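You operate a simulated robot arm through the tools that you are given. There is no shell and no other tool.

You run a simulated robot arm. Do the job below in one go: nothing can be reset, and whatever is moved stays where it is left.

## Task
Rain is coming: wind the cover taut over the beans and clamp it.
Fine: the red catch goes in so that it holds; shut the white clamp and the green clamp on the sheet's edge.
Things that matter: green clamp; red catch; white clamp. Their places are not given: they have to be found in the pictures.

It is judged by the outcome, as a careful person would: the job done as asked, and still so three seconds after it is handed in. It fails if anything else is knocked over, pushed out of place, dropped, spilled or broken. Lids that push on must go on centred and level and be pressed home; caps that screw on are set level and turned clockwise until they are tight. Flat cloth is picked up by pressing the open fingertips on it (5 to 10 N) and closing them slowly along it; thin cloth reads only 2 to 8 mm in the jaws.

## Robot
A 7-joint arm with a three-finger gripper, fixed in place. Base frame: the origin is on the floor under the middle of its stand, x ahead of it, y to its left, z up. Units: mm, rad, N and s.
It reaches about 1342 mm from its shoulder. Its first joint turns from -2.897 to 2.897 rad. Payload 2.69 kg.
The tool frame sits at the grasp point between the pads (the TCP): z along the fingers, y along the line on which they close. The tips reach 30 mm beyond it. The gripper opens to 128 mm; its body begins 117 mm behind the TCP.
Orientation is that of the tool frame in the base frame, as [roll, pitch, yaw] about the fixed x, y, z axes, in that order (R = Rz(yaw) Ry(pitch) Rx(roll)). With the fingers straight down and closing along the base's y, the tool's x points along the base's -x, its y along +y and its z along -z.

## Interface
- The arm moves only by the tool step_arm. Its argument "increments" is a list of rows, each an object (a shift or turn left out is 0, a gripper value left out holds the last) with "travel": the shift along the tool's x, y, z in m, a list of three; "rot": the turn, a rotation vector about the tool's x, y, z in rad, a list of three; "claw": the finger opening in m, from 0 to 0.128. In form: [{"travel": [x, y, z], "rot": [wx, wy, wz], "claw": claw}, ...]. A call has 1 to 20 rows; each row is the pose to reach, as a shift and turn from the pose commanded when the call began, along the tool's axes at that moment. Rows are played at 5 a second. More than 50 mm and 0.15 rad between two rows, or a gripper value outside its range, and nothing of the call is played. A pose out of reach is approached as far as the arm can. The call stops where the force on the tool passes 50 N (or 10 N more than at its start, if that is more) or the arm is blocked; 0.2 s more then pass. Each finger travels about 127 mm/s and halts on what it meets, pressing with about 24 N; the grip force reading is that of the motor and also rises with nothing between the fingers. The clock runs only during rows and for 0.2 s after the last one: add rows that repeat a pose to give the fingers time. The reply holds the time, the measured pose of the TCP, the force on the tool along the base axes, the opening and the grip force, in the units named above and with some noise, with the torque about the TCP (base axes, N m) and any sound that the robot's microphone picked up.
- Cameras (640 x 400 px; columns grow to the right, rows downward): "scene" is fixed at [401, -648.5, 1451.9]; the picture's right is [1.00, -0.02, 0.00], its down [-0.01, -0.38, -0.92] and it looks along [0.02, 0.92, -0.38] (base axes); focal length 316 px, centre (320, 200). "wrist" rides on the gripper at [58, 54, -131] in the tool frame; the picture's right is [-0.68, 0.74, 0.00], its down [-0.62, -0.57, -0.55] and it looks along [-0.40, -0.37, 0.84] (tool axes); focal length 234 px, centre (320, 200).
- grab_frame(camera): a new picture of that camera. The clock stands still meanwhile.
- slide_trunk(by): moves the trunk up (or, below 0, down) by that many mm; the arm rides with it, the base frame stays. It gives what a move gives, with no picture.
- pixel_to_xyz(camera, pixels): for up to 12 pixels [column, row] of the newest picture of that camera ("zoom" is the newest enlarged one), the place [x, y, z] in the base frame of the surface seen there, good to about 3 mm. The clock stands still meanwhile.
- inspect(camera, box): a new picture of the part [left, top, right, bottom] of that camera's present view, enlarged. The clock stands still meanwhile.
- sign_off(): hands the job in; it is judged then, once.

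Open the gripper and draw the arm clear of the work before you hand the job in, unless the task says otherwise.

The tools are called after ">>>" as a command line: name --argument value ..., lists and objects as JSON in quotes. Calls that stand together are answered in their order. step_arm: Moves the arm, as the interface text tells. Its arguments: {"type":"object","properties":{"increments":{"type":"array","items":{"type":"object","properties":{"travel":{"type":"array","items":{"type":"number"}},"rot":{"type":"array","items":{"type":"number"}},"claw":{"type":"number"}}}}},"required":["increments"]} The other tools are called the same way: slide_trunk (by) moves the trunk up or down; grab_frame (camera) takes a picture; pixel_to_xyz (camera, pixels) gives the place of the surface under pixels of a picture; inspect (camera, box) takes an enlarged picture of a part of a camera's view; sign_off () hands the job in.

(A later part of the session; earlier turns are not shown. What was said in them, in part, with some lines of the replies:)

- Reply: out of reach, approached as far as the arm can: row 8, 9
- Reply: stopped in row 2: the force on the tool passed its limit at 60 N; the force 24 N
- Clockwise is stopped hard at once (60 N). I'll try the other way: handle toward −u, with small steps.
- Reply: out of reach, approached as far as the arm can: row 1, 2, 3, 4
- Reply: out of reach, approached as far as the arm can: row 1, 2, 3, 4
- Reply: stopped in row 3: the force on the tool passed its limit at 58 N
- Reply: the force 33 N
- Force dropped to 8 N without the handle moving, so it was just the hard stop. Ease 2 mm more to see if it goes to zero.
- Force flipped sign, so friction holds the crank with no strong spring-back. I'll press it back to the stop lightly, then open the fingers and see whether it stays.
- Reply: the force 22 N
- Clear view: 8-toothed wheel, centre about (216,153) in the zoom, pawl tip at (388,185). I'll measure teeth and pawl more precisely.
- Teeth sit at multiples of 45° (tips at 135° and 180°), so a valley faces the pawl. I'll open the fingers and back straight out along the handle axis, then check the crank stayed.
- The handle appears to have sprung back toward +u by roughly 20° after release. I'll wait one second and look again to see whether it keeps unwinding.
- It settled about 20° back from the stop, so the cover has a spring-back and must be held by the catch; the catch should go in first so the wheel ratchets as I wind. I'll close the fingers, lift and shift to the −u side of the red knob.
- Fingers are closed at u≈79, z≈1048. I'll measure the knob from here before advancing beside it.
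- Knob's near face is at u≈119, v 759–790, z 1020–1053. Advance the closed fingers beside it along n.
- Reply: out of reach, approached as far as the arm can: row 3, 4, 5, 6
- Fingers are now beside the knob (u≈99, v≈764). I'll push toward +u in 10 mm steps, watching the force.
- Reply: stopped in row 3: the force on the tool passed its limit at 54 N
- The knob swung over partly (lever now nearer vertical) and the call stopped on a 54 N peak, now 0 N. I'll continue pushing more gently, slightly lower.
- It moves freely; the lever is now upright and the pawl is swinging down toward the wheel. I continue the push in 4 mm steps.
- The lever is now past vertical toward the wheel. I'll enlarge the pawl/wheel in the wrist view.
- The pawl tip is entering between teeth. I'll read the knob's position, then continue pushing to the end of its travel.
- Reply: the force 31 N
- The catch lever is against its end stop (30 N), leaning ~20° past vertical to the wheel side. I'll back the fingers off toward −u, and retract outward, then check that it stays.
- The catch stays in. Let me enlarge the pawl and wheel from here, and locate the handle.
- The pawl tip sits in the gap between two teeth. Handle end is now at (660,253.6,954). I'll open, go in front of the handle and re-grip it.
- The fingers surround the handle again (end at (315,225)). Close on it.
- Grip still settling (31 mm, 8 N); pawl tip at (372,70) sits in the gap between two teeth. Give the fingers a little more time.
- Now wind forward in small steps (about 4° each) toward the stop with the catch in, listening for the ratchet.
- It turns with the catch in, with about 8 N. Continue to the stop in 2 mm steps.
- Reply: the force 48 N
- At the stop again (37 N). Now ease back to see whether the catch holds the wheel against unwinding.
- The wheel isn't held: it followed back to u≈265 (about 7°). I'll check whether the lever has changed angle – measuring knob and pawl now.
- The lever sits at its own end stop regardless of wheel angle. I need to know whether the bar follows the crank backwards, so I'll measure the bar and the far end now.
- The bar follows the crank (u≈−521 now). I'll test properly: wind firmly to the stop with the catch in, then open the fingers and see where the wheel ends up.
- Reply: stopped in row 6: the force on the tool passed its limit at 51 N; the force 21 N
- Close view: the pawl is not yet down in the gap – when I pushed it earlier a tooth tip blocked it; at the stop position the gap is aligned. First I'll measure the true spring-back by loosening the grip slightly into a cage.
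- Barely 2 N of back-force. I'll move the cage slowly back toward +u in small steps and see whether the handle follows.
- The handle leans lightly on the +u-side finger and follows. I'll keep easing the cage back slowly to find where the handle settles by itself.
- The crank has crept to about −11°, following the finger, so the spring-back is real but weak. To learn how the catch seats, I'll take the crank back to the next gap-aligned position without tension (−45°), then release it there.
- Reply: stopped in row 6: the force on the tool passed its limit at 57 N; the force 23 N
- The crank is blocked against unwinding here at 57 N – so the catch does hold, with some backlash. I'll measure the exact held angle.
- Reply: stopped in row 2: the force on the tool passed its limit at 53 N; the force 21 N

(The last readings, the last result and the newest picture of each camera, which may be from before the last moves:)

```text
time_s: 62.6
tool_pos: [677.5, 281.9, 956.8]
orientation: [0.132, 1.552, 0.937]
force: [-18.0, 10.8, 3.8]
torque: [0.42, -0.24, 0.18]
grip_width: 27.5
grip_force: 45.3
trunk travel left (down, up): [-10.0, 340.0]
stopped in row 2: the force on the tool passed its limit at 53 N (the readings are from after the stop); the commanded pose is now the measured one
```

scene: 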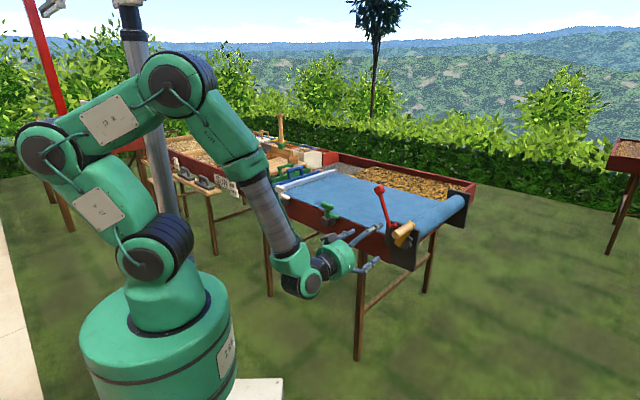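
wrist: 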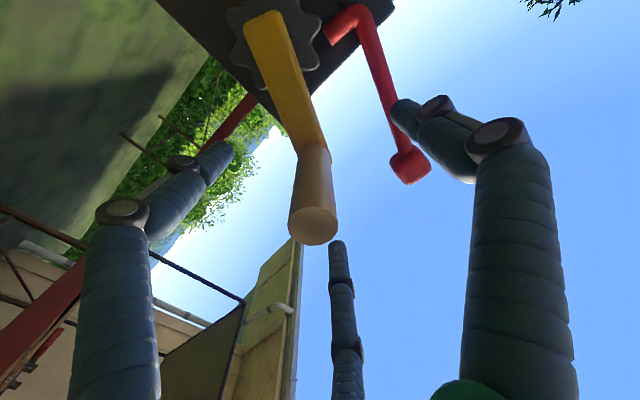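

The catch holds at about −15.6° (without the catch it had relaxed to −21.5°). I'll let go here, retract, and verify that it stays, then press the catch again in case it can seat deeper.

>>> step_arm --increments '[{"travel": [0, 0.002, 0], "claw": 0.03}, {"travel": [0, 0.002, 0], "claw": 0.05}, {"travel": [0, 0.0, 0], "claw": 0.09}, {"travel": [0, 0.0, 0], "claw": 0.12}, {"travel": [0, 0.0, 0], "claw": 0.12}]'

>>> step_arm --increments '[{"travel": [0, 0, -0.035]}, {"travel": [0, 0, -0.07]}, {"travel": [0, 0, -0.105]}, {"travel": [0, 0, -0.135]}, {"travel": [0, 0, -0.135]}, {"travel": [0, 0, -0.135]}, {"travel": [0, 0, -0.135]}]'

>>> grab_frame --camera "wrist"

>>> inspect --camera "wrist" --box '[200, 0, 400, 160]'

```text
time_s: 63.8
tool_pos: [679.1, 280.1, 957.0]
orientation: [0.194, 1.553, 0.998]
force: [-0.5, -0.5, -0.2]
torque: [-0.01, 0.0, 0.0]
grip_width: 120.2
grip_force: 0.0
trunk travel left (down, up): [-10.0, 340.0]
```

```text
time_s: 65.4
tool_pos: [586.9, 183.2, 953.9]
orientation: [0.189, 1.554, 0.991]
force: [-1.0, -0.2, -0.5]
torque: [0.03, -0.01, 0.01]
grip_width: 120.1
grip_force: 0.0
trunk travel left (down, up): [-10.0, 340.0]
```

```text
taken
```

wrist: 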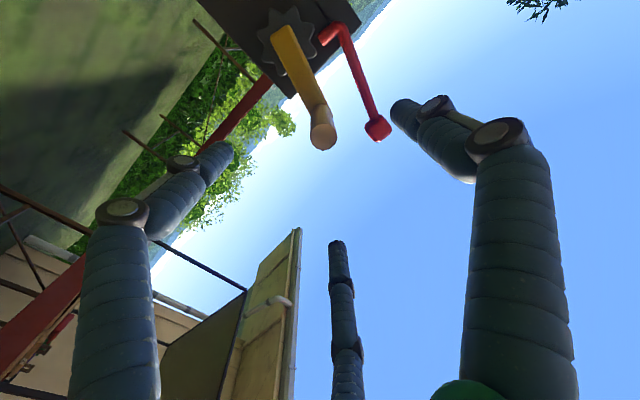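

```text
2.50 times, centred on (300, 80) of wrist
```

zoom: 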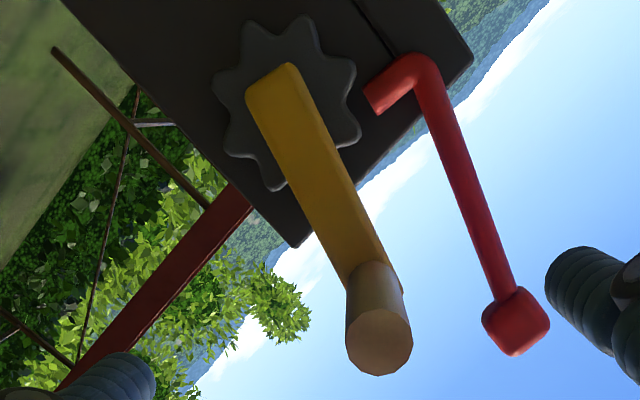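

Let me measure the crank's resting angle and the lever.

>>> pixel_to_xyz --camera "zoom" --pixels '[[380, 342], [368, 335], [392, 345], [375, 355], [515, 320], [500, 310], [470, 210], [440, 110], [418, 65], [385, 95], [372, 88], [350, 65]]'

>>> pixel_to_xyz --camera "zoom" --pixels '[[355, 130], [305, 30], [255, 35], [222, 88], [235, 145], [338, 95], [378, 105], [400, 90], [430, 75], [540, 330], [525, 300], [335, 200]]'

```text
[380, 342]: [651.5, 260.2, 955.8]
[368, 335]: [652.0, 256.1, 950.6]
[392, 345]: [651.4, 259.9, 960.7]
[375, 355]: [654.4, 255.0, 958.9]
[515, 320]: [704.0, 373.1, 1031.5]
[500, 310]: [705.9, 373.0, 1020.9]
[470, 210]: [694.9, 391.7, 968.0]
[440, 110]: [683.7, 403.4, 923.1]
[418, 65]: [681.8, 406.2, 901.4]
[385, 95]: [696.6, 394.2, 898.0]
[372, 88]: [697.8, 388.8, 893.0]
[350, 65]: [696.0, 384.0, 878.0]
```

```text
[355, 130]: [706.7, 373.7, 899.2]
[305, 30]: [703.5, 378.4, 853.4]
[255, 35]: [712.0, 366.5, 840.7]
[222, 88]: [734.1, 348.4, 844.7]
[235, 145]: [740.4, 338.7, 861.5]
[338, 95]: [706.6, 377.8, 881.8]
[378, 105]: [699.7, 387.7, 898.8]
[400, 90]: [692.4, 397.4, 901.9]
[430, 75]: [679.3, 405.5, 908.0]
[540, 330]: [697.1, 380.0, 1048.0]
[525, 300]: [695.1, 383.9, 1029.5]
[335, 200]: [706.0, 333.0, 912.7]
```

The crank stays at −15.5°, held by the catch with the cover under tension (it relaxed to −21.5° without it). Next the clamps: raise the trunk back up so the arm can work fingers-down.

>>> slide_trunk --by 140

```text
time_s: 67.1
tool_pos: [586.8, 184.0, 1093.7]
orientation: [0.201, 1.554, 1.006]
force: [0.5, 0.0, 0.5]
torque: [0.0, 0.01, -0.02]
grip_width: 120.0
grip_force: 0.1
trunk travel left (down, up): [-150.0, 200.0]
```

Now rotate the gripper back to fingers-down (about tool y), closing the fingers on the way.

>>> step_arm --increments '[{"rot": [0, 0.14, 0], "claw": 0.08}, {"rot": [0, 0.28, 0], "claw": 0.04}, {"rot": [0, 0.42, 0], "claw": 0.0}, {"rot": [0, 0.56, 0]}, {"rot": [0, 0.7, 0]}, {"rot": [0, 0.84, 0]}, {"rot": [0, 0.98, 0]}, {"rot": [0, 1.12, 0]}, {"rot": [0, 1.26, 0]}, {"rot": [0, 1.4, 0]}, {"rot": [0, 1.555, 0]}, {"rot": [0, 1.555, 0]}]'

```text
refused: row 11 steps farther than a row can; nothing moved
```

The last step was slightly over the 0.15 rad limit; resending with even steps.

>>> step_arm --increments '[{"rot": [0, 0.14, 0], "claw": 0.08}, {"rot": [0, 0.28, 0], "claw": 0.04}, {"rot": [0, 0.42, 0], "claw": 0.0}, {"rot": [0, 0.56, 0]}, {"rot": [0, 0.7, 0]}, {"rot": [0, 0.84, 0]}, {"rot": [0, 0.98, 0]}, {"rot": [0, 1.12, 0]}, {"rot": [0, 1.26, 0]}, {"rot": [0, 1.4, 0]}, {"rot": [0, 1.54, 0]}, {"rot": [0, 1.555, 0]}, {"rot": [0, 1.555, 0]}]'

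>>> grab_frame --camera "wrist"

>>> grab_frame --camera "scene"

```text
time_s: 69.9
tool_pos: [586.7, 182.8, 1094.7]
orientation: [3.139, 0.034, -2.336]
force: [-0.1, 1.0, 0.1]
torque: [-0.02, 0.0, 0.0]
grip_width: 2.4
grip_force: 24.2
trunk travel left (down, up): [-150.0, 200.0]
```

```text
taken
```

wrist: 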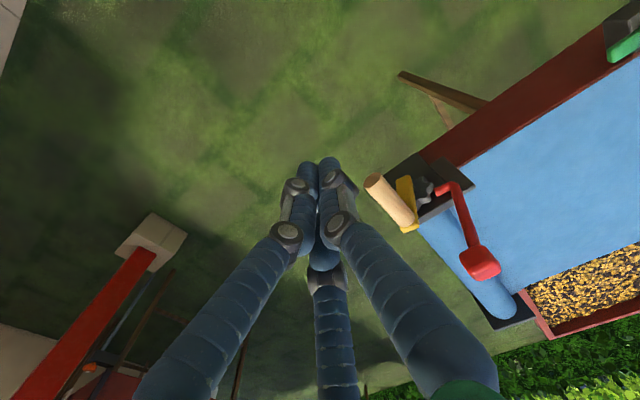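

```text
taken
```

scene: 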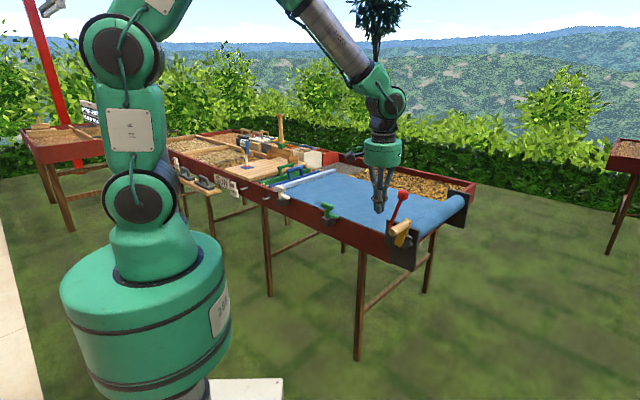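

Fingers-down now with the lever visible at (470,230). I'll move beside the knob on its −u side to press the catch once more and feel whether it is fully home.

>>> step_arm --increments '[{"travel": [-0.038, 0.02, 0], "rot": [0, 0.034, 0]}, {"travel": [-0.077, 0.04, 0], "rot": [0, 0.034, 0]}, {"travel": [-0.115, 0.06, 0], "rot": [0, 0.034, 0]}, {"travel": [-0.154, 0.08, 0], "rot": [0, 0.034, 0]}, {"travel": [-0.193, 0.1, 0], "rot": [0, 0.034, 0]}, {"travel": [-0.231, 0.12, 0.005], "rot": [0, 0.034, 0]}, {"travel": [-0.231, 0.12, 0.03], "rot": [0, 0.034, 0]}, {"travel": [-0.231, 0.12, 0.06], "rot": [0, 0.034, 0]}, {"travel": [-0.231, 0.12, 0.06], "rot": [0, 0.034, 0]}]'

>>> grab_frame --camera "wrist"

>>> inspect --camera "scene" --box '[330, 140, 460, 250]'

```text
time_s: 71.9
tool_pos: [660.2, 436.4, 1043.2]
orientation: [3.139, -0.001, -2.337]
force: [0.1, 0.2, -0.2]
torque: [-0.03, 0.05, -0.01]
grip_width: 2.4
grip_force: 24.3
trunk travel left (down, up): [-150.0, 200.0]
```

```text
taken
```

wrist: 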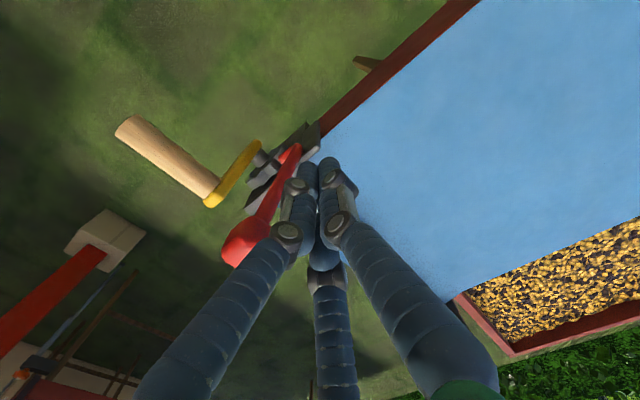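

```text
3.64 times, centred on (395, 195) of scene
```

zoom: 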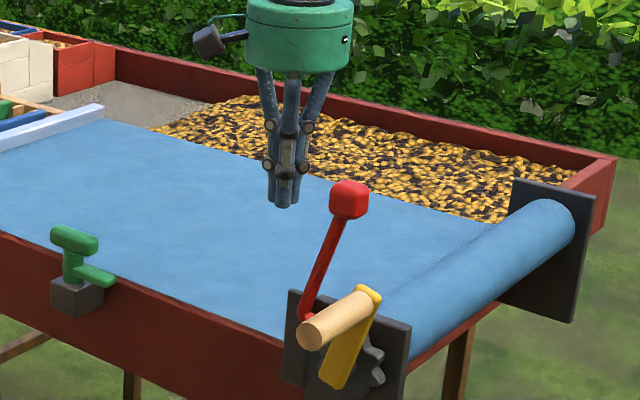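

Closed fingers are at u≈158, knob's face near u≈214. Push slowly toward +u until contact, and read the force.

>>> step_arm --increments '[{"travel": [0, -0.01, 0]}, {"travel": [0, -0.02, 0]}, {"travel": [0, -0.028, 0]}, {"travel": [0, -0.032, 0]}, {"travel": [0, -0.036, 0]}, {"travel": [0, -0.04, 0]}, {"travel": [0, -0.044, 0]}, {"travel": [0, -0.044, 0]}]'

>>> inspect --camera "scene" --box '[330, 140, 460, 250]'

```text
time_s: 73.7
tool_pos: [692.2, 405.3, 1042.5]
orientation: [3.139, -0.001, -2.338]
force: [-10.8, 11.3, 0.6]
torque: [-0.18, -0.16, -0.21]
grip_width: 2.5
grip_force: 24.1
trunk travel left (down, up): [-150.0, 200.0]
```

```text
3.64 times, centred on (395, 195) of scene
```

zoom: 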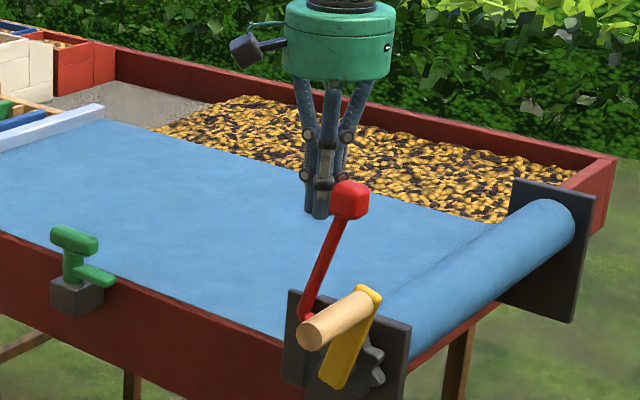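

Contact with 16 N and the lever has not moved. I'll press to about 40 N to be sure.

>>> step_arm --increments '[{"travel": [0, -0.002, 0]}, {"travel": [0, -0.004, 0]}, {"travel": [0, -0.005, 0]}, {"travel": [0, -0.005, 0]}]'

>>> inspect --camera "scene" --box '[330, 140, 460, 250]'

```text
time_s: 74.6
tool_pos: [693.2, 405.6, 1042.2]
orientation: [3.136, -0.004, -2.334]
force: [-16.5, 17.4, 3.8]
torque: [-0.32, -0.28, -0.35]
grip_width: 2.2
grip_force: 24.1
trunk travel left (down, up): [-150.0, 200.0]
stopped in row 4: the force on the tool passed its limit at 51 N (the readings are from after the stop); the commanded pose is now the measured one
```

```text
3.64 times, centred on (395, 195) of scene
```

zoom: 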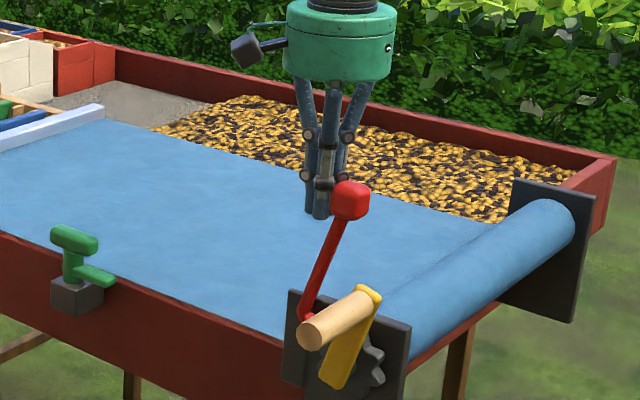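

The lever does not move even at 51 N: the catch is fully home. Now back off, lift, and travel to above the green clamp, turning the gripper so its fingers close across the T-handle.

>>> step_arm --increments '[{"travel": [0, 0.03, 0]}, {"travel": [0, 0.045, -0.02]}, {"travel": [0, 0.06, -0.06]}, {"travel": [0.002, 0.09, -0.07], "rot": [0, 0, 0.13], "claw": 0.03}, {"travel": [0.004, 0.12, -0.07], "rot": [0, 0, 0.26], "claw": 0.07}, {"travel": [0.006, 0.15, -0.07], "rot": [0, 0, 0.39], "claw": 0.1}, {"travel": [0.008, 0.18, -0.07], "rot": [0, 0, 0.52]}, {"travel": [0.01, 0.21, -0.07], "rot": [0, 0, 0.65]}, {"travel": [0.011, 0.24, -0.07], "rot": [0, 0, 0.78]}, {"travel": [0.012, 0.27, -0.07], "rot": [0, 0, 0.91]}, {"travel": [0.013, 0.3, -0.07], "rot": [0, 0, 1.04]}, {"travel": [0.013, 0.32, -0.07], "rot": [0, 0, 1.17]}, {"travel": [0.013, 0.32, -0.07], "rot": [0, 0, 1.3]}, {"travel": [0.013, 0.32, -0.07], "rot": [0, 0, 1.43]}, {"travel": [0.013, 0.32, -0.07], "rot": [0, 0, 1.55]}, {"travel": [0.013, 0.32, -0.07], "rot": [0, 0, 1.55]}]'

>>> grab_frame --camera "wrist"

>>> inspect --camera "scene" --box '[260, 120, 460, 250]'

```text
time_s: 78.0
tool_pos: [455.0, 613.8, 1113.9]
orientation: [-3.14, -0.006, 2.395]
force: [0.2, -0.1, 0.1]
torque: [-0.03, -0.03, -0.03]
grip_width: 100.0
grip_force: 0.1
trunk travel left (down, up): [-150.0, 200.0]
```

```text
taken
```

wrist: 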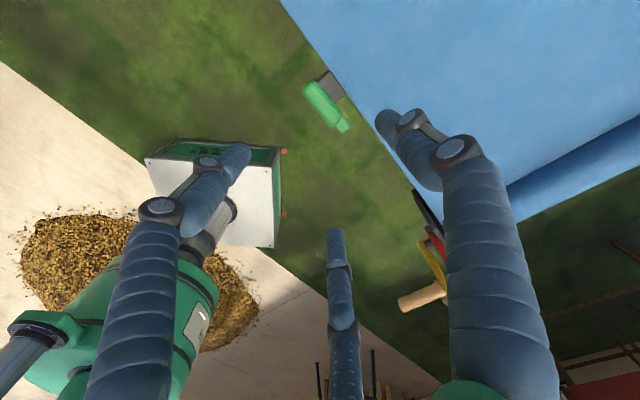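

```text
3.08 times, centred on (360, 185) of scene
```

zoom: 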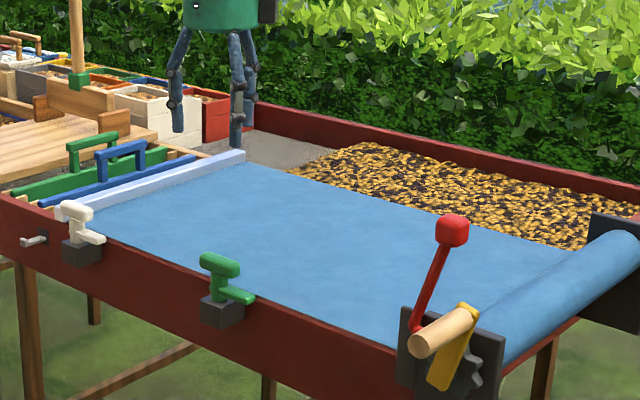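

Above the green clamp now; it appears at (325,105) in the wrist view. I'll enlarge and measure its T-handle and arm.

>>> inspect --camera "wrist" --box '[280, 60, 380, 140]'

```text
5.00 times, centred on (330, 100) of wrist
```

zoom: 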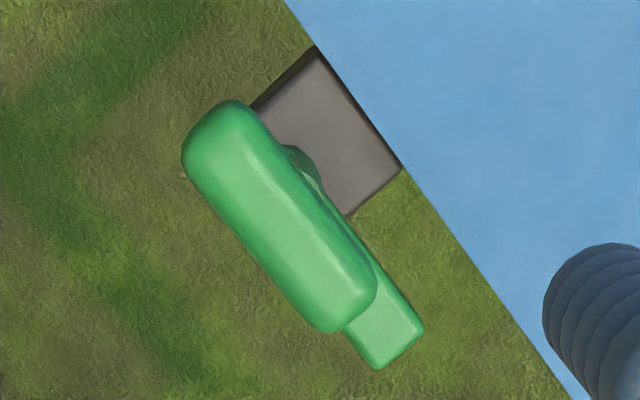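

>>> pixel_to_xyz --camera "zoom" --pixels '[[275, 215], [220, 130], [340, 305], [230, 190], [310, 200], [195, 160], [240, 110], [365, 270], [310, 325], [395, 335], [330, 120], [400, 165]]'

>>> pixel_to_xyz --camera "zoom" --pixels '[[420, 180], [350, 70], [300, 10], [500, 300], [305, 165], [270, 110], [345, 210], [318, 55], [410, 320], [380, 365], [600, 200], [450, 100]]'

```text
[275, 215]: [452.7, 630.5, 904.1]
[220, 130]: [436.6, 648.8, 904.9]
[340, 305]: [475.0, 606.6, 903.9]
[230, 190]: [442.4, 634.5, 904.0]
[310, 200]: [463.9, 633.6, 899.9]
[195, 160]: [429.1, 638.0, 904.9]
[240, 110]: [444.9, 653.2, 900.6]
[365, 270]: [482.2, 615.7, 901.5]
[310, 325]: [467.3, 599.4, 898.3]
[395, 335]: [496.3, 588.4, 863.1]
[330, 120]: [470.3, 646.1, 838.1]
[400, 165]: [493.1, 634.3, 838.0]
```

```text
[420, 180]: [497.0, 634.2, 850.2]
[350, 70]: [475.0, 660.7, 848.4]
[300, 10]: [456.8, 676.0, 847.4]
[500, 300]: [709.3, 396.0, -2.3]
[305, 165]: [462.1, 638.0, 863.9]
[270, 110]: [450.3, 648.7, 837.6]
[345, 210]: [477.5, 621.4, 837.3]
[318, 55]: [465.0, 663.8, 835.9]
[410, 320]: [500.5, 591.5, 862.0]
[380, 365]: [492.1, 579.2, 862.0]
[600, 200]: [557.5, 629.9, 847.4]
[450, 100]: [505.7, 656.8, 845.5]
```

T-handle centre is (456,626.5), top z 904, about 66×22 mm, arm top z 862 and ~60 mm long; sheet edge at v≈799 lies within reach of the arm. I'll centre, open, and descend so the fingertips stay above the arm.

>>> step_arm --increments '[{"travel": [0.0078, 0.01, 0.0], "rot": [0, 0, 0.039], "claw": 0.12}, {"travel": [0.0078, 0.01, 0.045], "rot": [0, 0, 0.039]}, {"travel": [0.0078, 0.01, 0.09], "rot": [0, 0, 0.039]}, {"travel": [0.0078, 0.01, 0.135], "rot": [0, 0, 0.039]}, {"travel": [0.0078, 0.01, 0.175], "rot": [0, 0, 0.039]}, {"travel": [0.0078, 0.01, 0.175], "rot": [0, 0, 0.039]}]'

>>> grab_frame --camera "wrist"

>>> inspect --camera "scene" --box '[270, 130, 400, 240]'

```text
time_s: 79.4
tool_pos: [456.7, 627.9, 938.4]
orientation: [-3.139, -0.005, 2.359]
force: [0.4, -0.7, -1.2]
torque: [-0.05, 0.03, 0.03]
grip_width: 120.1
grip_force: 0.1
trunk travel left (down, up): [-150.0, 200.0]
```

```text
taken
```

wrist: 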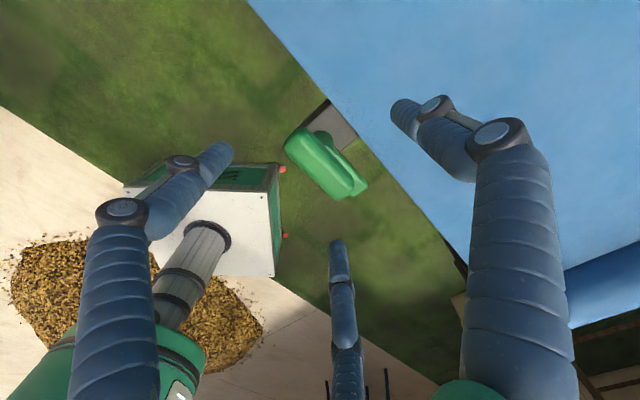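

```text
3.64 times, centred on (335, 185) of scene
```

zoom: 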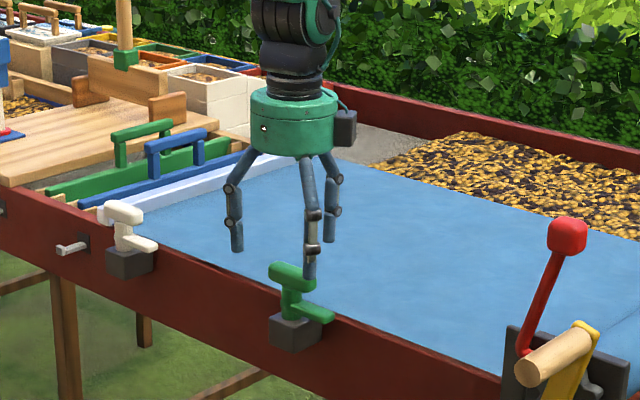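

Centred over the T-handle, with the bar lying along the tool's x. Descend the last 41 mm and close.

>>> step_arm --increments '[{"travel": [0, 0, 0.02]}, {"travel": [0, 0, 0.041]}, {"travel": [0, 0, 0.041]}]'

>>> step_arm --increments '[{"claw": 0.1}, {"claw": 0.085}, {"claw": 0.07}, {"claw": 0.055}, {"claw": 0.045}, {"claw": 0.035}, {"claw": 0.025}, {"claw": 0.02}]'

>>> grab_frame --camera "wrist"

>>> inspect --camera "scene" --box '[270, 130, 400, 240]'

```text
time_s: 80.2
tool_pos: [455.3, 627.4, 897.3]
orientation: [-3.14, -0.004, 2.356]
force: [-0.4, -0.1, -0.4]
torque: [-0.05, 0.0, 0.01]
grip_width: 119.9
grip_force: 0.0
trunk travel left (down, up): [-150.0, 200.0]
```

```text
time_s: 82.1
tool_pos: [448.6, 630.9, 898.0]
orientation: [-3.137, -0.005, 2.358]
force: [-43.9, 15.5, 7.9]
torque: [0.18, 0.94, -0.1]
grip_width: 49.1
grip_force: 21.6
trunk travel left (down, up): [-150.0, 200.0]
stopped in row 8: the force on the tool passed its limit at 52 N (the readings are from after the stop); the commanded pose is now the measured one
```

```text
taken
```

wrist: 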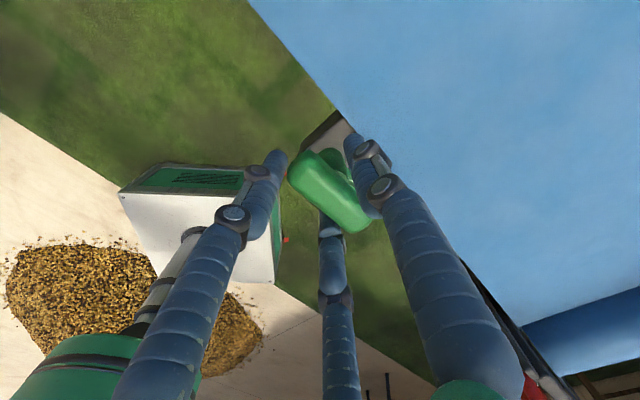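

```text
3.64 times, centred on (335, 185) of scene
```

zoom: 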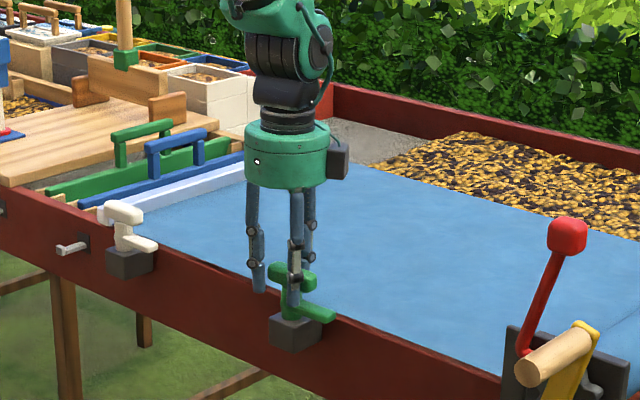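

The three-jaw closing wedged on the bar's end and pushed sideways (42 N), so gripping isn't ideal. I'll open, lift clear, and instead turn the T-handle by pushing its +u end inward with the closed fingertips.

>>> step_arm --increments '[{"claw": 0.07}, {"claw": 0.1}, {"claw": 0.12}, {"claw": 0.12}, {"travel": [0, 0, -0.04]}, {"travel": [0, 0, -0.085]}, {"travel": [0, 0, -0.085]}]'

>>> inspect --camera "scene" --box '[290, 180, 370, 240]'

```text
time_s: 83.7
tool_pos: [454.0, 629.0, 982.4]
orientation: [-3.141, -0.007, 2.358]
force: [-0.4, -1.2, 0.1]
torque: [0.07, -0.08, 0.01]
grip_width: 119.8
grip_force: 0.0
trunk travel left (down, up): [-150.0, 200.0]
```

```text
6.67 times, centred on (330, 210) of scene
```

zoom: 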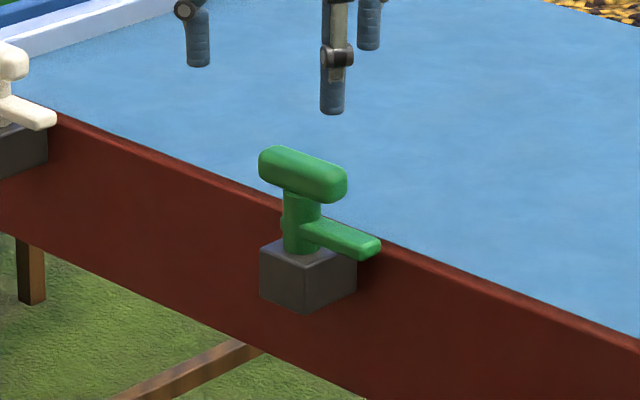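

Clamp unchanged. Close the fingers, shift to the outer side of the T-handle's +u end, and descend to z≈900.

>>> step_arm --increments '[{"travel": [-0.015, -0.019, 0], "claw": 0.08}, {"travel": [-0.03, -0.038, 0], "claw": 0.04}, {"travel": [-0.03, -0.04, 0], "claw": 0.0}, {"travel": [-0.03, -0.04, 0]}, {"travel": [-0.03, -0.04, 0.03]}, {"travel": [-0.03, -0.04, 0.06]}, {"travel": [-0.03, -0.04, 0.081]}, {"travel": [-0.03, -0.04, 0.081]}]'

>>> grab_frame --camera "wrist"

>>> inspect --camera "scene" --box '[290, 180, 370, 240]'

```text
time_s: 85.5
tool_pos: [446.2, 579.3, 901.1]
orientation: [-3.138, -0.007, 2.357]
force: [-0.3, 0.2, -0.4]
torque: [-0.03, 0.02, -0.01]
grip_width: 2.6
grip_force: 23.9
trunk travel left (down, up): [-150.0, 200.0]
```

```text
taken
```

wrist: 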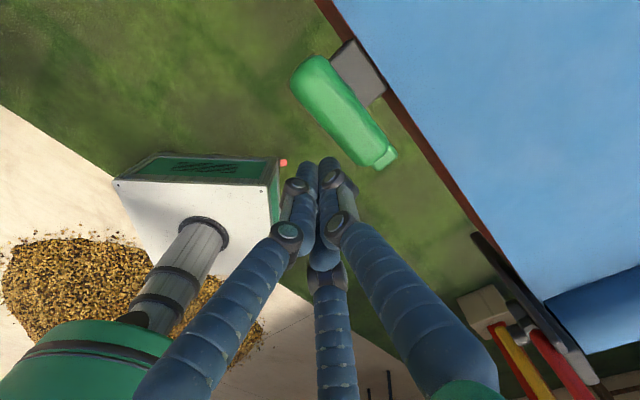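

```text
6.67 times, centred on (330, 210) of scene
```

zoom: 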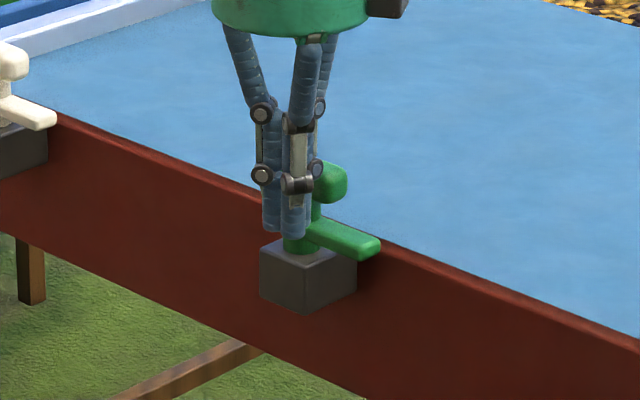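

Fingertip bundle is just outside the bar's +u end. Push it inward along an arc, first half.

>>> step_arm --increments '[{"travel": [0, 0.006, 0]}, {"travel": [0, 0.012, 0]}, {"travel": [-0.005, 0.018, 0]}, {"travel": [-0.009, 0.024, 0]}, {"travel": [-0.012, 0.031, 0]}, {"travel": [-0.014, 0.038, 0]}, {"travel": [-0.014, 0.038, 0]}]'

>>> grab_frame --camera "wrist"

>>> inspect --camera "scene" --box '[290, 180, 370, 240]'

```text
time_s: 87.1
tool_pos: [482.7, 596.8, 901.1]
orientation: [-3.139, -0.006, 2.359]
force: [0.1, -0.6, -0.2]
torque: [-0.03, 0.01, 0.0]
grip_width: 2.2
grip_force: 24.6
trunk travel left (down, up): [-150.0, 200.0]
```

```text
taken
```

wrist: 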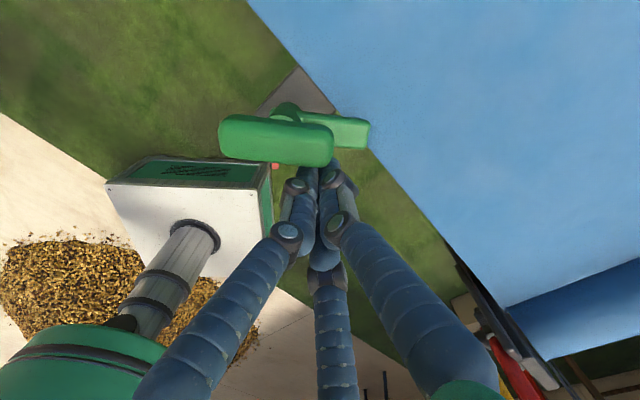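

```text
6.67 times, centred on (330, 210) of scene
```

zoom: 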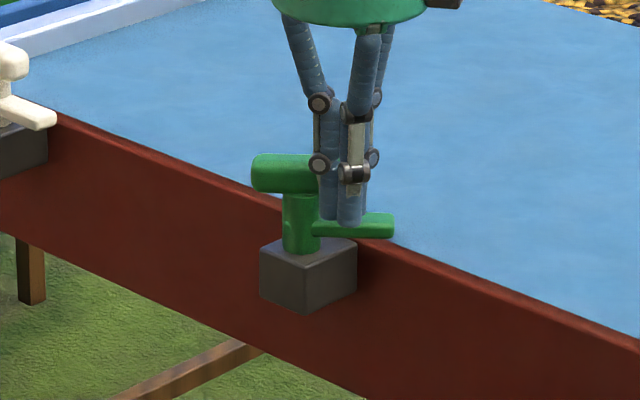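

The clamp turns freely (~40°), arm swinging over the sheet. Continue the arc to complete the 90°.

>>> step_arm --increments '[{"travel": [0.0, 0.007, 0]}, {"travel": [0.002, 0.014, 0]}, {"travel": [0.004, 0.021, 0]}, {"travel": [0.007, 0.028, 0]}, {"travel": [0.01, 0.034, 0]}, {"travel": [0.01, 0.034, 0]}]'

>>> grab_frame --camera "wrist"

>>> inspect --camera "scene" --box '[290, 180, 370, 240]'

```text
time_s: 88.5
tool_pos: [499.8, 628.3, 901.0]
orientation: [-3.138, -0.007, 2.358]
force: [0.0, 0.4, 0.2]
torque: [0.01, -0.01, 0.0]
grip_width: 2.2
grip_force: 30.8
trunk travel left (down, up): [-150.0, 200.0]
```

```text
taken
```

wrist: 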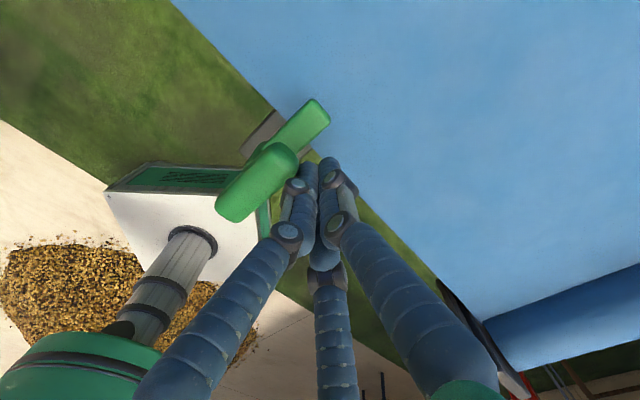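

```text
6.67 times, centred on (330, 210) of scene
```

zoom: 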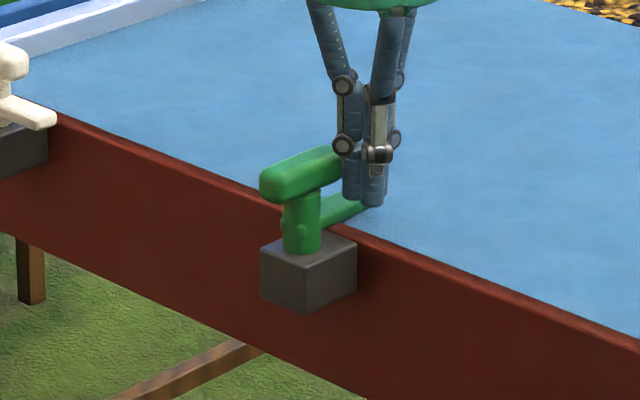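

The clamp arm now points inward across the rail. I'll measure its direction precisely.

>>> inspect --camera "wrist" --box '[200, 80, 360, 240]'

>>> pixel_to_xyz --camera "wrist" --pixels '[[235, 205], [260, 180], [280, 157], [300, 130], [315, 112], [322, 108], [305, 105], [225, 195], [265, 145], [290, 165]]'

```text
2.50 times, centred on (280, 160) of wrist
```

zoom: 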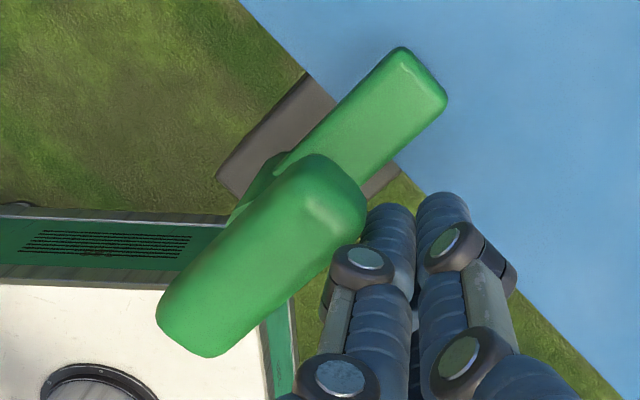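

```text
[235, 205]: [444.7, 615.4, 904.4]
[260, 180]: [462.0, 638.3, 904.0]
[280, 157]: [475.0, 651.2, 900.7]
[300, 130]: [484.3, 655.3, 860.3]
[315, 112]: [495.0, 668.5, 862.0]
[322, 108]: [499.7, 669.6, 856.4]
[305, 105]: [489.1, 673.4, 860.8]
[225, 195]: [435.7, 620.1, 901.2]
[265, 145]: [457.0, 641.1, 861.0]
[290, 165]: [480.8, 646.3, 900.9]
```

The arm lies at ≈50° (n is 45°), i.e. about 90–95° turned. I'll nudge it a little more to feel its end stop.

>>> step_arm --increments '[{"travel": [0.004, 0, 0]}, {"travel": [0.008, 0, 0]}, {"travel": [0.011, 0, 0]}, {"travel": [0.011, 0, 0]}]'

>>> inspect --camera "wrist" --box '[200, 80, 360, 240]'

```text
time_s: 89.2
tool_pos: [499.2, 628.5, 901.2]
orientation: [-3.139, -0.003, 2.356]
force: [10.4, -12.6, 2.7]
torque: [0.14, 0.1, 0.14]
grip_width: 2.0
grip_force: 31.3
trunk travel left (down, up): [-150.0, 200.0]
stopped in row 3: the force on the tool passed its limit at 56 N (the readings are from after the stop); the commanded pose is now the measured one
```

```text
2.50 times, centred on (280, 160) of wrist
```

zoom: 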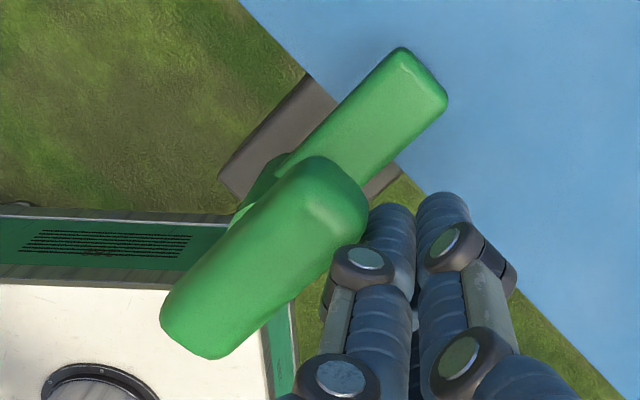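

Firm stop at 56 N: the green clamp is fully shut over the sheet's edge. Back off, lift, and travel to the white clamp.

>>> step_arm --increments '[{"travel": [-0.015, 0, 0]}, {"travel": [-0.02, 0, -0.03]}, {"travel": [-0.02, 0, -0.07]}, {"travel": [0.0, -0.01, -0.1]}, {"travel": [0.045, -0.02, -0.1]}, {"travel": [0.09, -0.03, -0.1]}, {"travel": [0.135, -0.04, -0.1]}, {"travel": [0.18, -0.05, -0.1]}, {"travel": [0.225, -0.06, -0.1]}, {"travel": [0.27, -0.07, -0.1]}, {"travel": [0.315, -0.07, -0.1]}, {"travel": [0.315, -0.07, -0.1]}]'

>>> grab_frame --camera "wrist"

>>> inspect --camera "scene" --box '[230, 130, 430, 255]'

```text
time_s: 91.8
tool_pos: [225.9, 804.0, 1000.4]
orientation: [-3.138, -0.001, 2.357]
force: [-0.4, -0.3, -0.3]
torque: [-0.01, -0.02, -0.01]
grip_width: 2.2
grip_force: 31.1
trunk travel left (down, up): [-150.0, 200.0]
```

```text
taken
```

wrist: 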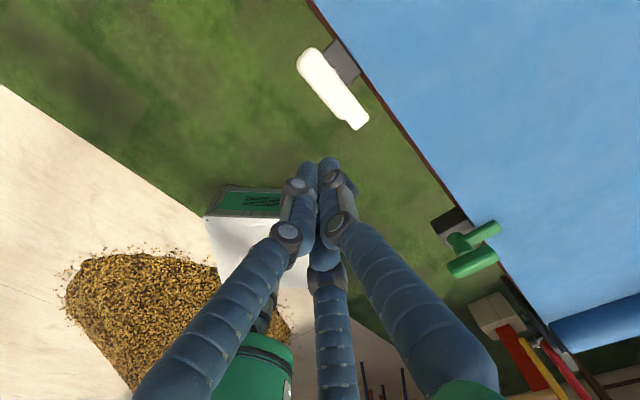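

```text
3.20 times, centred on (330, 192) of scene
```

zoom: 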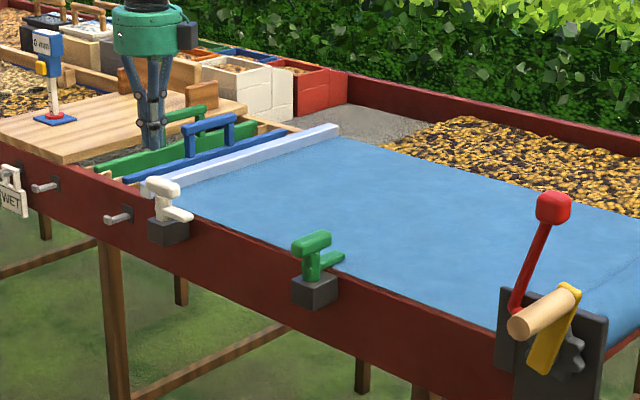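

Green clamp is across the sheet edge; crank and catch unchanged. Measure the white clamp from this wrist view.

>>> inspect --camera "wrist" --box '[280, 30, 400, 150]'

>>> pixel_to_xyz --camera "wrist" --pixels '[[308, 57], [325, 80], [345, 105], [298, 62], [318, 50], [338, 112], [350, 100], [358, 122], [365, 118], [355, 75], [345, 55], [380, 80]]'

```text
3.33 times, centred on (340, 90) of wrist
```

zoom: 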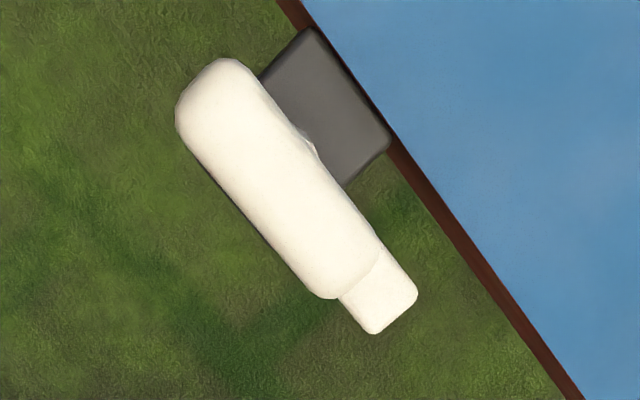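

```text
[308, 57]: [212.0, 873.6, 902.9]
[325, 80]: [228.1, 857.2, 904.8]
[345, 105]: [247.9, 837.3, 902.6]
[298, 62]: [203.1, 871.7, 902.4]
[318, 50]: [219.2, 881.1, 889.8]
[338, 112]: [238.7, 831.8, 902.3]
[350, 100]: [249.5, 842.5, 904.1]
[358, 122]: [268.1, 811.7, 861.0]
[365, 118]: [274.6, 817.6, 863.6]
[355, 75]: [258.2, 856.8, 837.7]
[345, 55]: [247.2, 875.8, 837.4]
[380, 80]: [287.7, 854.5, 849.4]
```

White T-handle centre ≈ (230.5,854.7). The bundle is almost at the right start place; shift 5 mm and descend to z≈900.

>>> step_arm --increments '[{"travel": [0.0056, -0.0015, 0.03]}, {"travel": [0.0056, -0.0015, 0.065]}, {"travel": [0.0056, -0.0015, 0.099]}, {"travel": [0.0056, -0.0015, 0.099]}]'

>>> grab_frame --camera "wrist"

```text
time_s: 92.8
tool_pos: [220.4, 805.8, 901.4]
orientation: [-3.139, -0.003, 2.359]
force: [-0.4, 0.2, 0.5]
torque: [-0.03, 0.0, -0.03]
grip_width: 2.2
grip_force: 30.8
trunk travel left (down, up): [-150.0, 200.0]
```

```text
taken
```

wrist: 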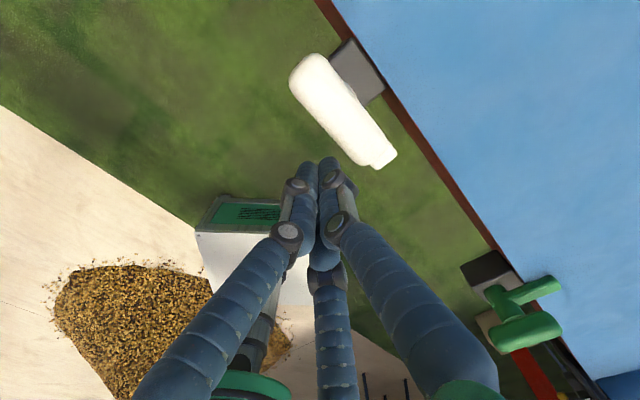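

Same relative geometry as the green one. Push the +u end inward along the arc, first half.

>>> step_arm --increments '[{"travel": [0, 0.006, 0]}, {"travel": [0, 0.012, 0]}, {"travel": [-0.005, 0.018, 0]}, {"travel": [-0.009, 0.024, 0]}, {"travel": [-0.012, 0.031, 0]}, {"travel": [-0.014, 0.038, 0]}, {"travel": [-0.014, 0.038, 0]}]'

>>> step_arm --increments '[{"travel": [0.0, 0.007, 0]}, {"travel": [0.002, 0.014, 0]}, {"travel": [0.004, 0.021, 0]}, {"travel": [0.007, 0.028, 0]}, {"travel": [0.01, 0.034, 0]}, {"travel": [0.01, 0.034, 0]}]'

>>> grab_frame --camera "wrist"

>>> inspect --camera "scene" --box '[240, 160, 340, 230]'

```text
time_s: 94.4
tool_pos: [259.3, 823.3, 903.5]
orientation: [-3.138, -0.003, 2.356]
force: [5.0, -2.4, -0.6]
torque: [0.04, -0.01, -0.1]
grip_width: 2.4
grip_force: 31.4
trunk travel left (down, up): [-150.0, 200.0]
```

```text
time_s: 95.8
tool_pos: [274.7, 854.0, 902.2]
orientation: [-3.136, -0.002, 2.358]
force: [-0.3, 0.4, -0.2]
torque: [-0.04, -0.03, -0.02]
grip_width: 2.1
grip_force: 31.1
trunk travel left (down, up): [-150.0, 200.0]
```

```text
taken
```

wrist: 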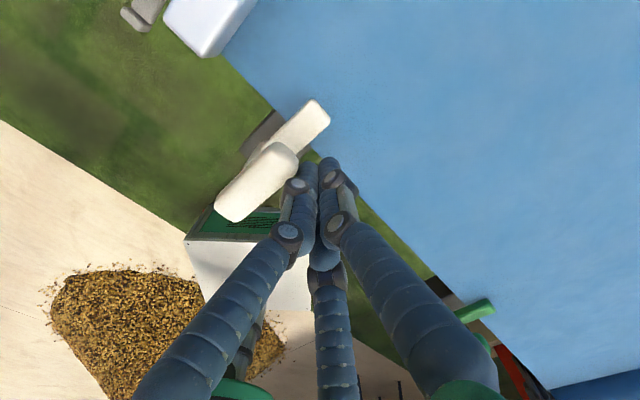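

```text
5.71 times, centred on (290, 195) of scene
```

zoom: 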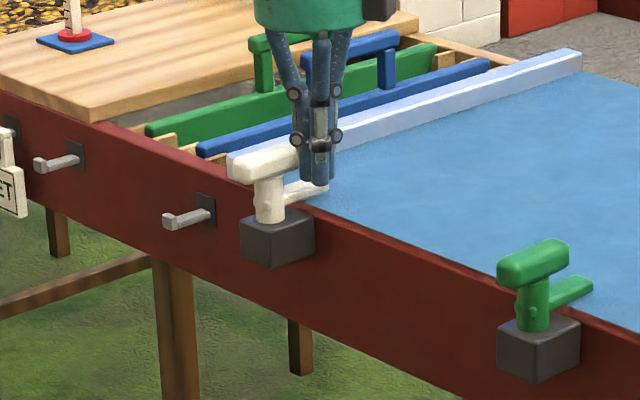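

Looks the same as the green one. Nudge to feel the end stop.

>>> step_arm --increments '[{"travel": [0.003, 0, 0]}, {"travel": [0.006, 0, 0]}, {"travel": [0.009, 0, 0]}, {"travel": [0.011, 0, 0]}, {"travel": [0.011, 0, 0]}]'

>>> inspect --camera "wrist" --box '[180, 60, 380, 230]'

```text
time_s: 96.6
tool_pos: [274.6, 855.7, 901.8]
orientation: [-3.135, 0.001, 2.354]
force: [7.6, -15.5, 6.7]
torque: [0.11, 0.19, 0.21]
grip_width: 2.2
grip_force: 31.2
trunk travel left (down, up): [-150.0, 200.0]
stopped in row 3: the force on the tool passed its limit at 55 N (the readings are from after the stop); the commanded pose is now the measured one
```

```text
2.35 times, centred on (280, 145) of wrist
```

zoom: 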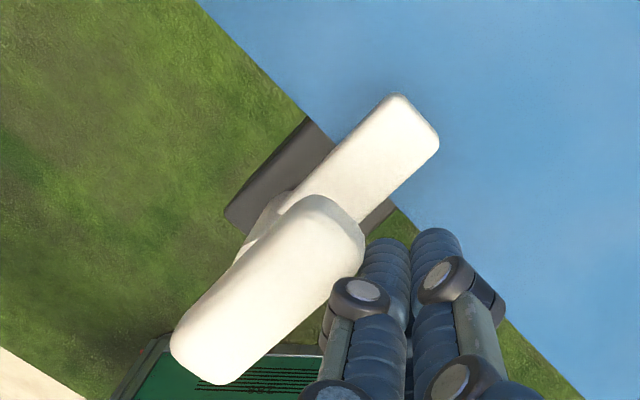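

The white clamp is at its end stop (55 N) across the sheet's edge. Back off, lift clear, and open the gripper.

>>> step_arm --increments '[{"travel": [-0.015, 0, 0]}, {"travel": [-0.02, 0, -0.03]}, {"travel": [-0.02, 0, -0.075]}, {"travel": [-0.03, -0.02, -0.12]}, {"travel": [-0.05, -0.05, -0.16]}, {"travel": [-0.07, -0.09, -0.19], "claw": 0.05}, {"travel": [-0.09, -0.13, -0.2], "claw": 0.1}, {"travel": [-0.11, -0.17, -0.2], "claw": 0.12}, {"travel": [-0.11, -0.17, -0.2]}]'

>>> grab_frame --camera "scene"

>>> inspect --camera "scene" --box '[230, 130, 430, 255]'

>>> inspect --camera "scene" --box '[376, 176, 426, 246]'

```text
refused: row 4 steps farther than a row can; nothing moved
```

```text
taken
```

scene: 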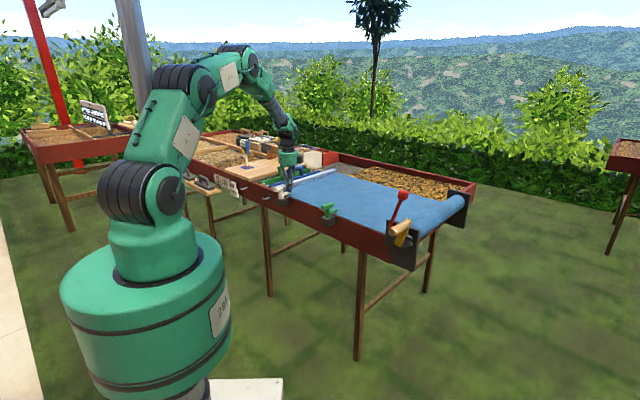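

```text
3.20 times, centred on (330, 192) of scene
```

zoom: 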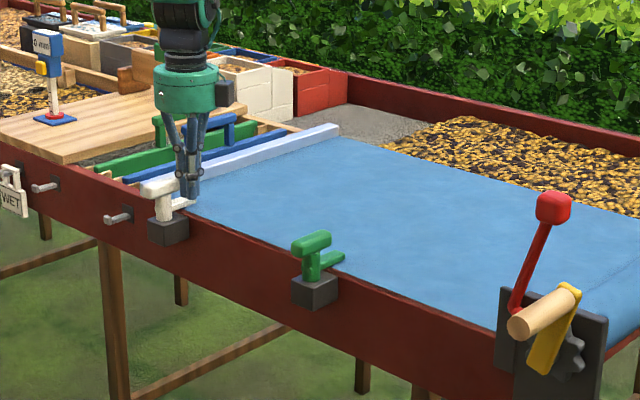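

```text
5.71 times, centred on (401, 211) of scene
```

zoom: 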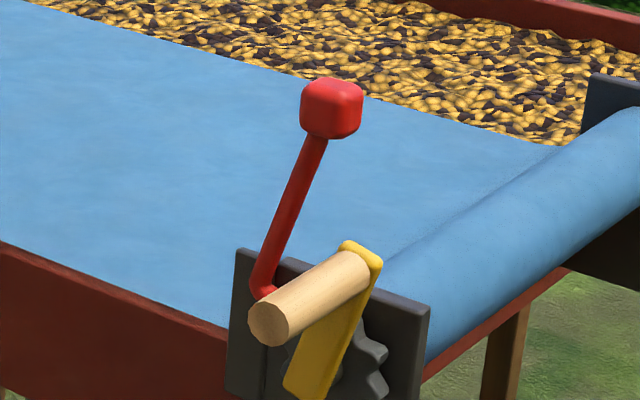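

The retreat call was refused (a step too long), so nothing moved; crank and catch look unchanged. I'll resend it with shorter steps.

>>> step_arm --increments '[{"travel": [-0.015, 0, 0]}, {"travel": [-0.02, 0, -0.03]}, {"travel": [-0.02, 0, -0.07]}, {"travel": [-0.025, -0.01, -0.11]}, {"travel": [-0.03, -0.02, -0.15]}, {"travel": [-0.04, -0.05, -0.18], "claw": 0.05}, {"travel": [-0.05, -0.09, -0.2], "claw": 0.1}, {"travel": [-0.06, -0.13, -0.2], "claw": 0.12}, {"travel": [-0.07, -0.17, -0.2]}, {"travel": [-0.07, -0.2, -0.2]}, {"travel": [-0.07, -0.2, -0.2]}]'

>>> grab_frame --camera "scene"

>>> inspect --camera "scene" --box '[230, 130, 430, 255]'

>>> grab_frame --camera "wrist"

```text
time_s: 99.0
tool_pos: [180.4, 666.5, 1104.0]
orientation: [-3.135, 0.002, 2.357]
force: [0.0, -0.7, 0.3]
torque: [0.04, -0.06, 0.01]
grip_width: 120.2
grip_force: 0.1
trunk travel left (down, up): [-150.0, 200.0]
```

```text
taken
```

scene: 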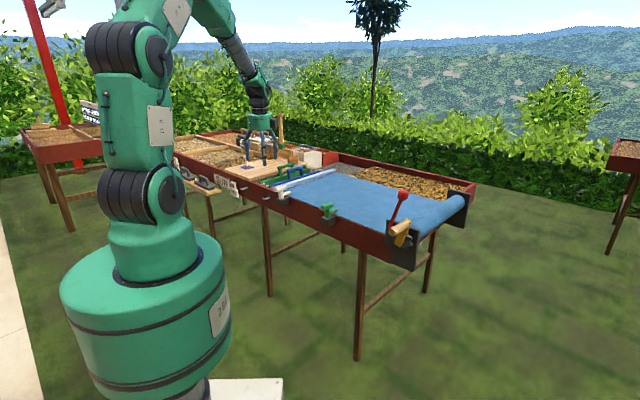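

```text
3.20 times, centred on (330, 192) of scene
```

zoom: 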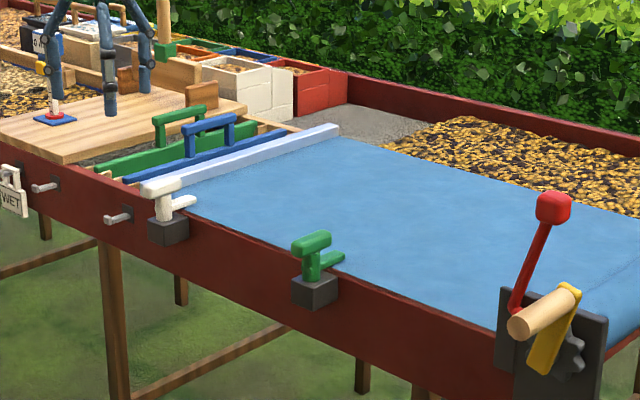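

```text
taken
```

wrist: 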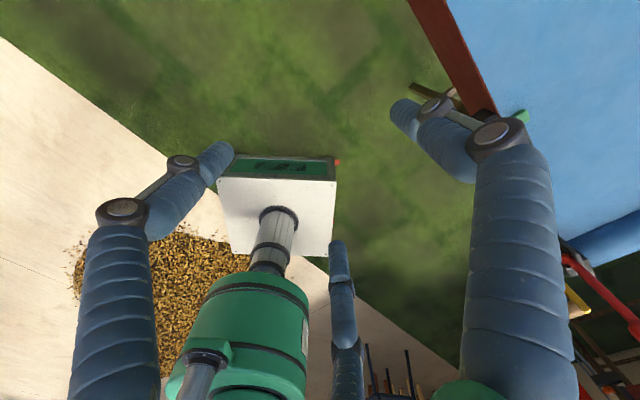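

Both clamps shut. I'll take close looks at the bar end, both clamps, and the catch for a final check.

>>> inspect --camera "scene" --box '[260, 150, 350, 210]'

>>> inspect --camera "scene" --box '[310, 190, 350, 220]'

>>> inspect --camera "scene" --box '[376, 176, 426, 246]'

```text
6.67 times, centred on (305, 180) of scene
```

zoom: 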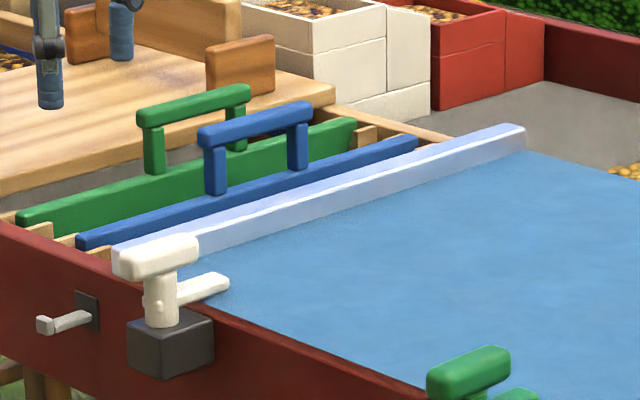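

```text
13.33 times, centred on (330, 205) of scene
```

zoom: 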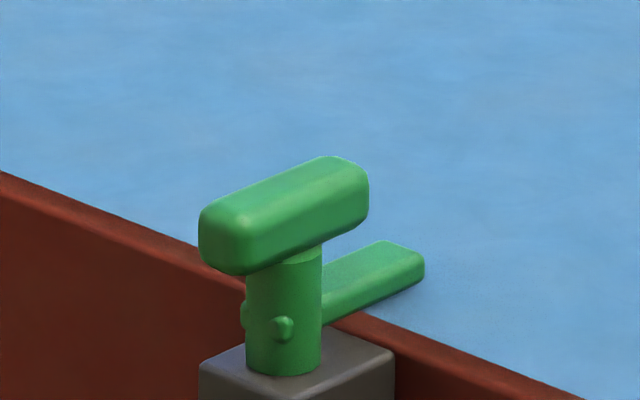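

```text
5.71 times, centred on (401, 211) of scene
```

zoom: 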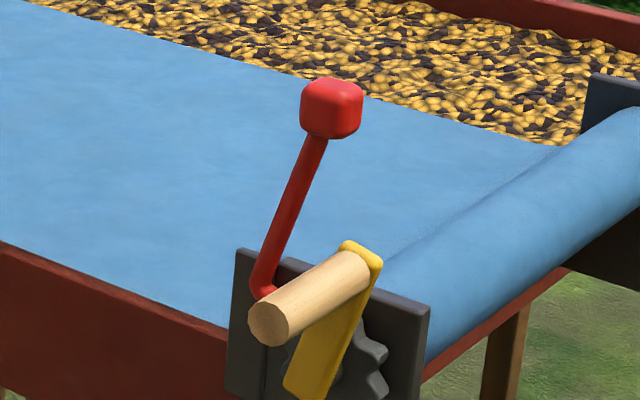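

Everything looks right. The cover reaches the far divider with all the beans covered, and the crank is held by the seated catch, unchanged for over 30 s. Both clamps lie across the sheet's edge at their stops. The gripper is open and clear, so I'm handing in.

>>> sign_off

```text
The job is handed in.
```

The cover is wound out over the beans to the far divider, the red catch is in and holding, and both clamps are shut on the sheet's edge. I've handed the job in; no result has come back yet.

- **Cover:** I turned the crank two full turns to its hard stop. When released, it settled back about 15° to where the catch holds it. The leading bar now sits over the far divider, with no beans showing.
- **Red catch:** It is at its end stop and didn't move when pressed with about 50 N. It also held when I pulled the crank backwards with more than 50 N. Before the catch was in, the crank slipped back further, to about 21°.
- **White and green clamps:** Each is turned about 90°, so its arm lies across the sheet's edge, firm against its end stop.

The 15° settling is the one uncertain point: the wheel's next holding position lies beyond the crank's stop, so this is the tightest the catch can hold the cover.

I saw nothing else moved or knocked over in the final pictures, and the gripper is open and clear of the bed.
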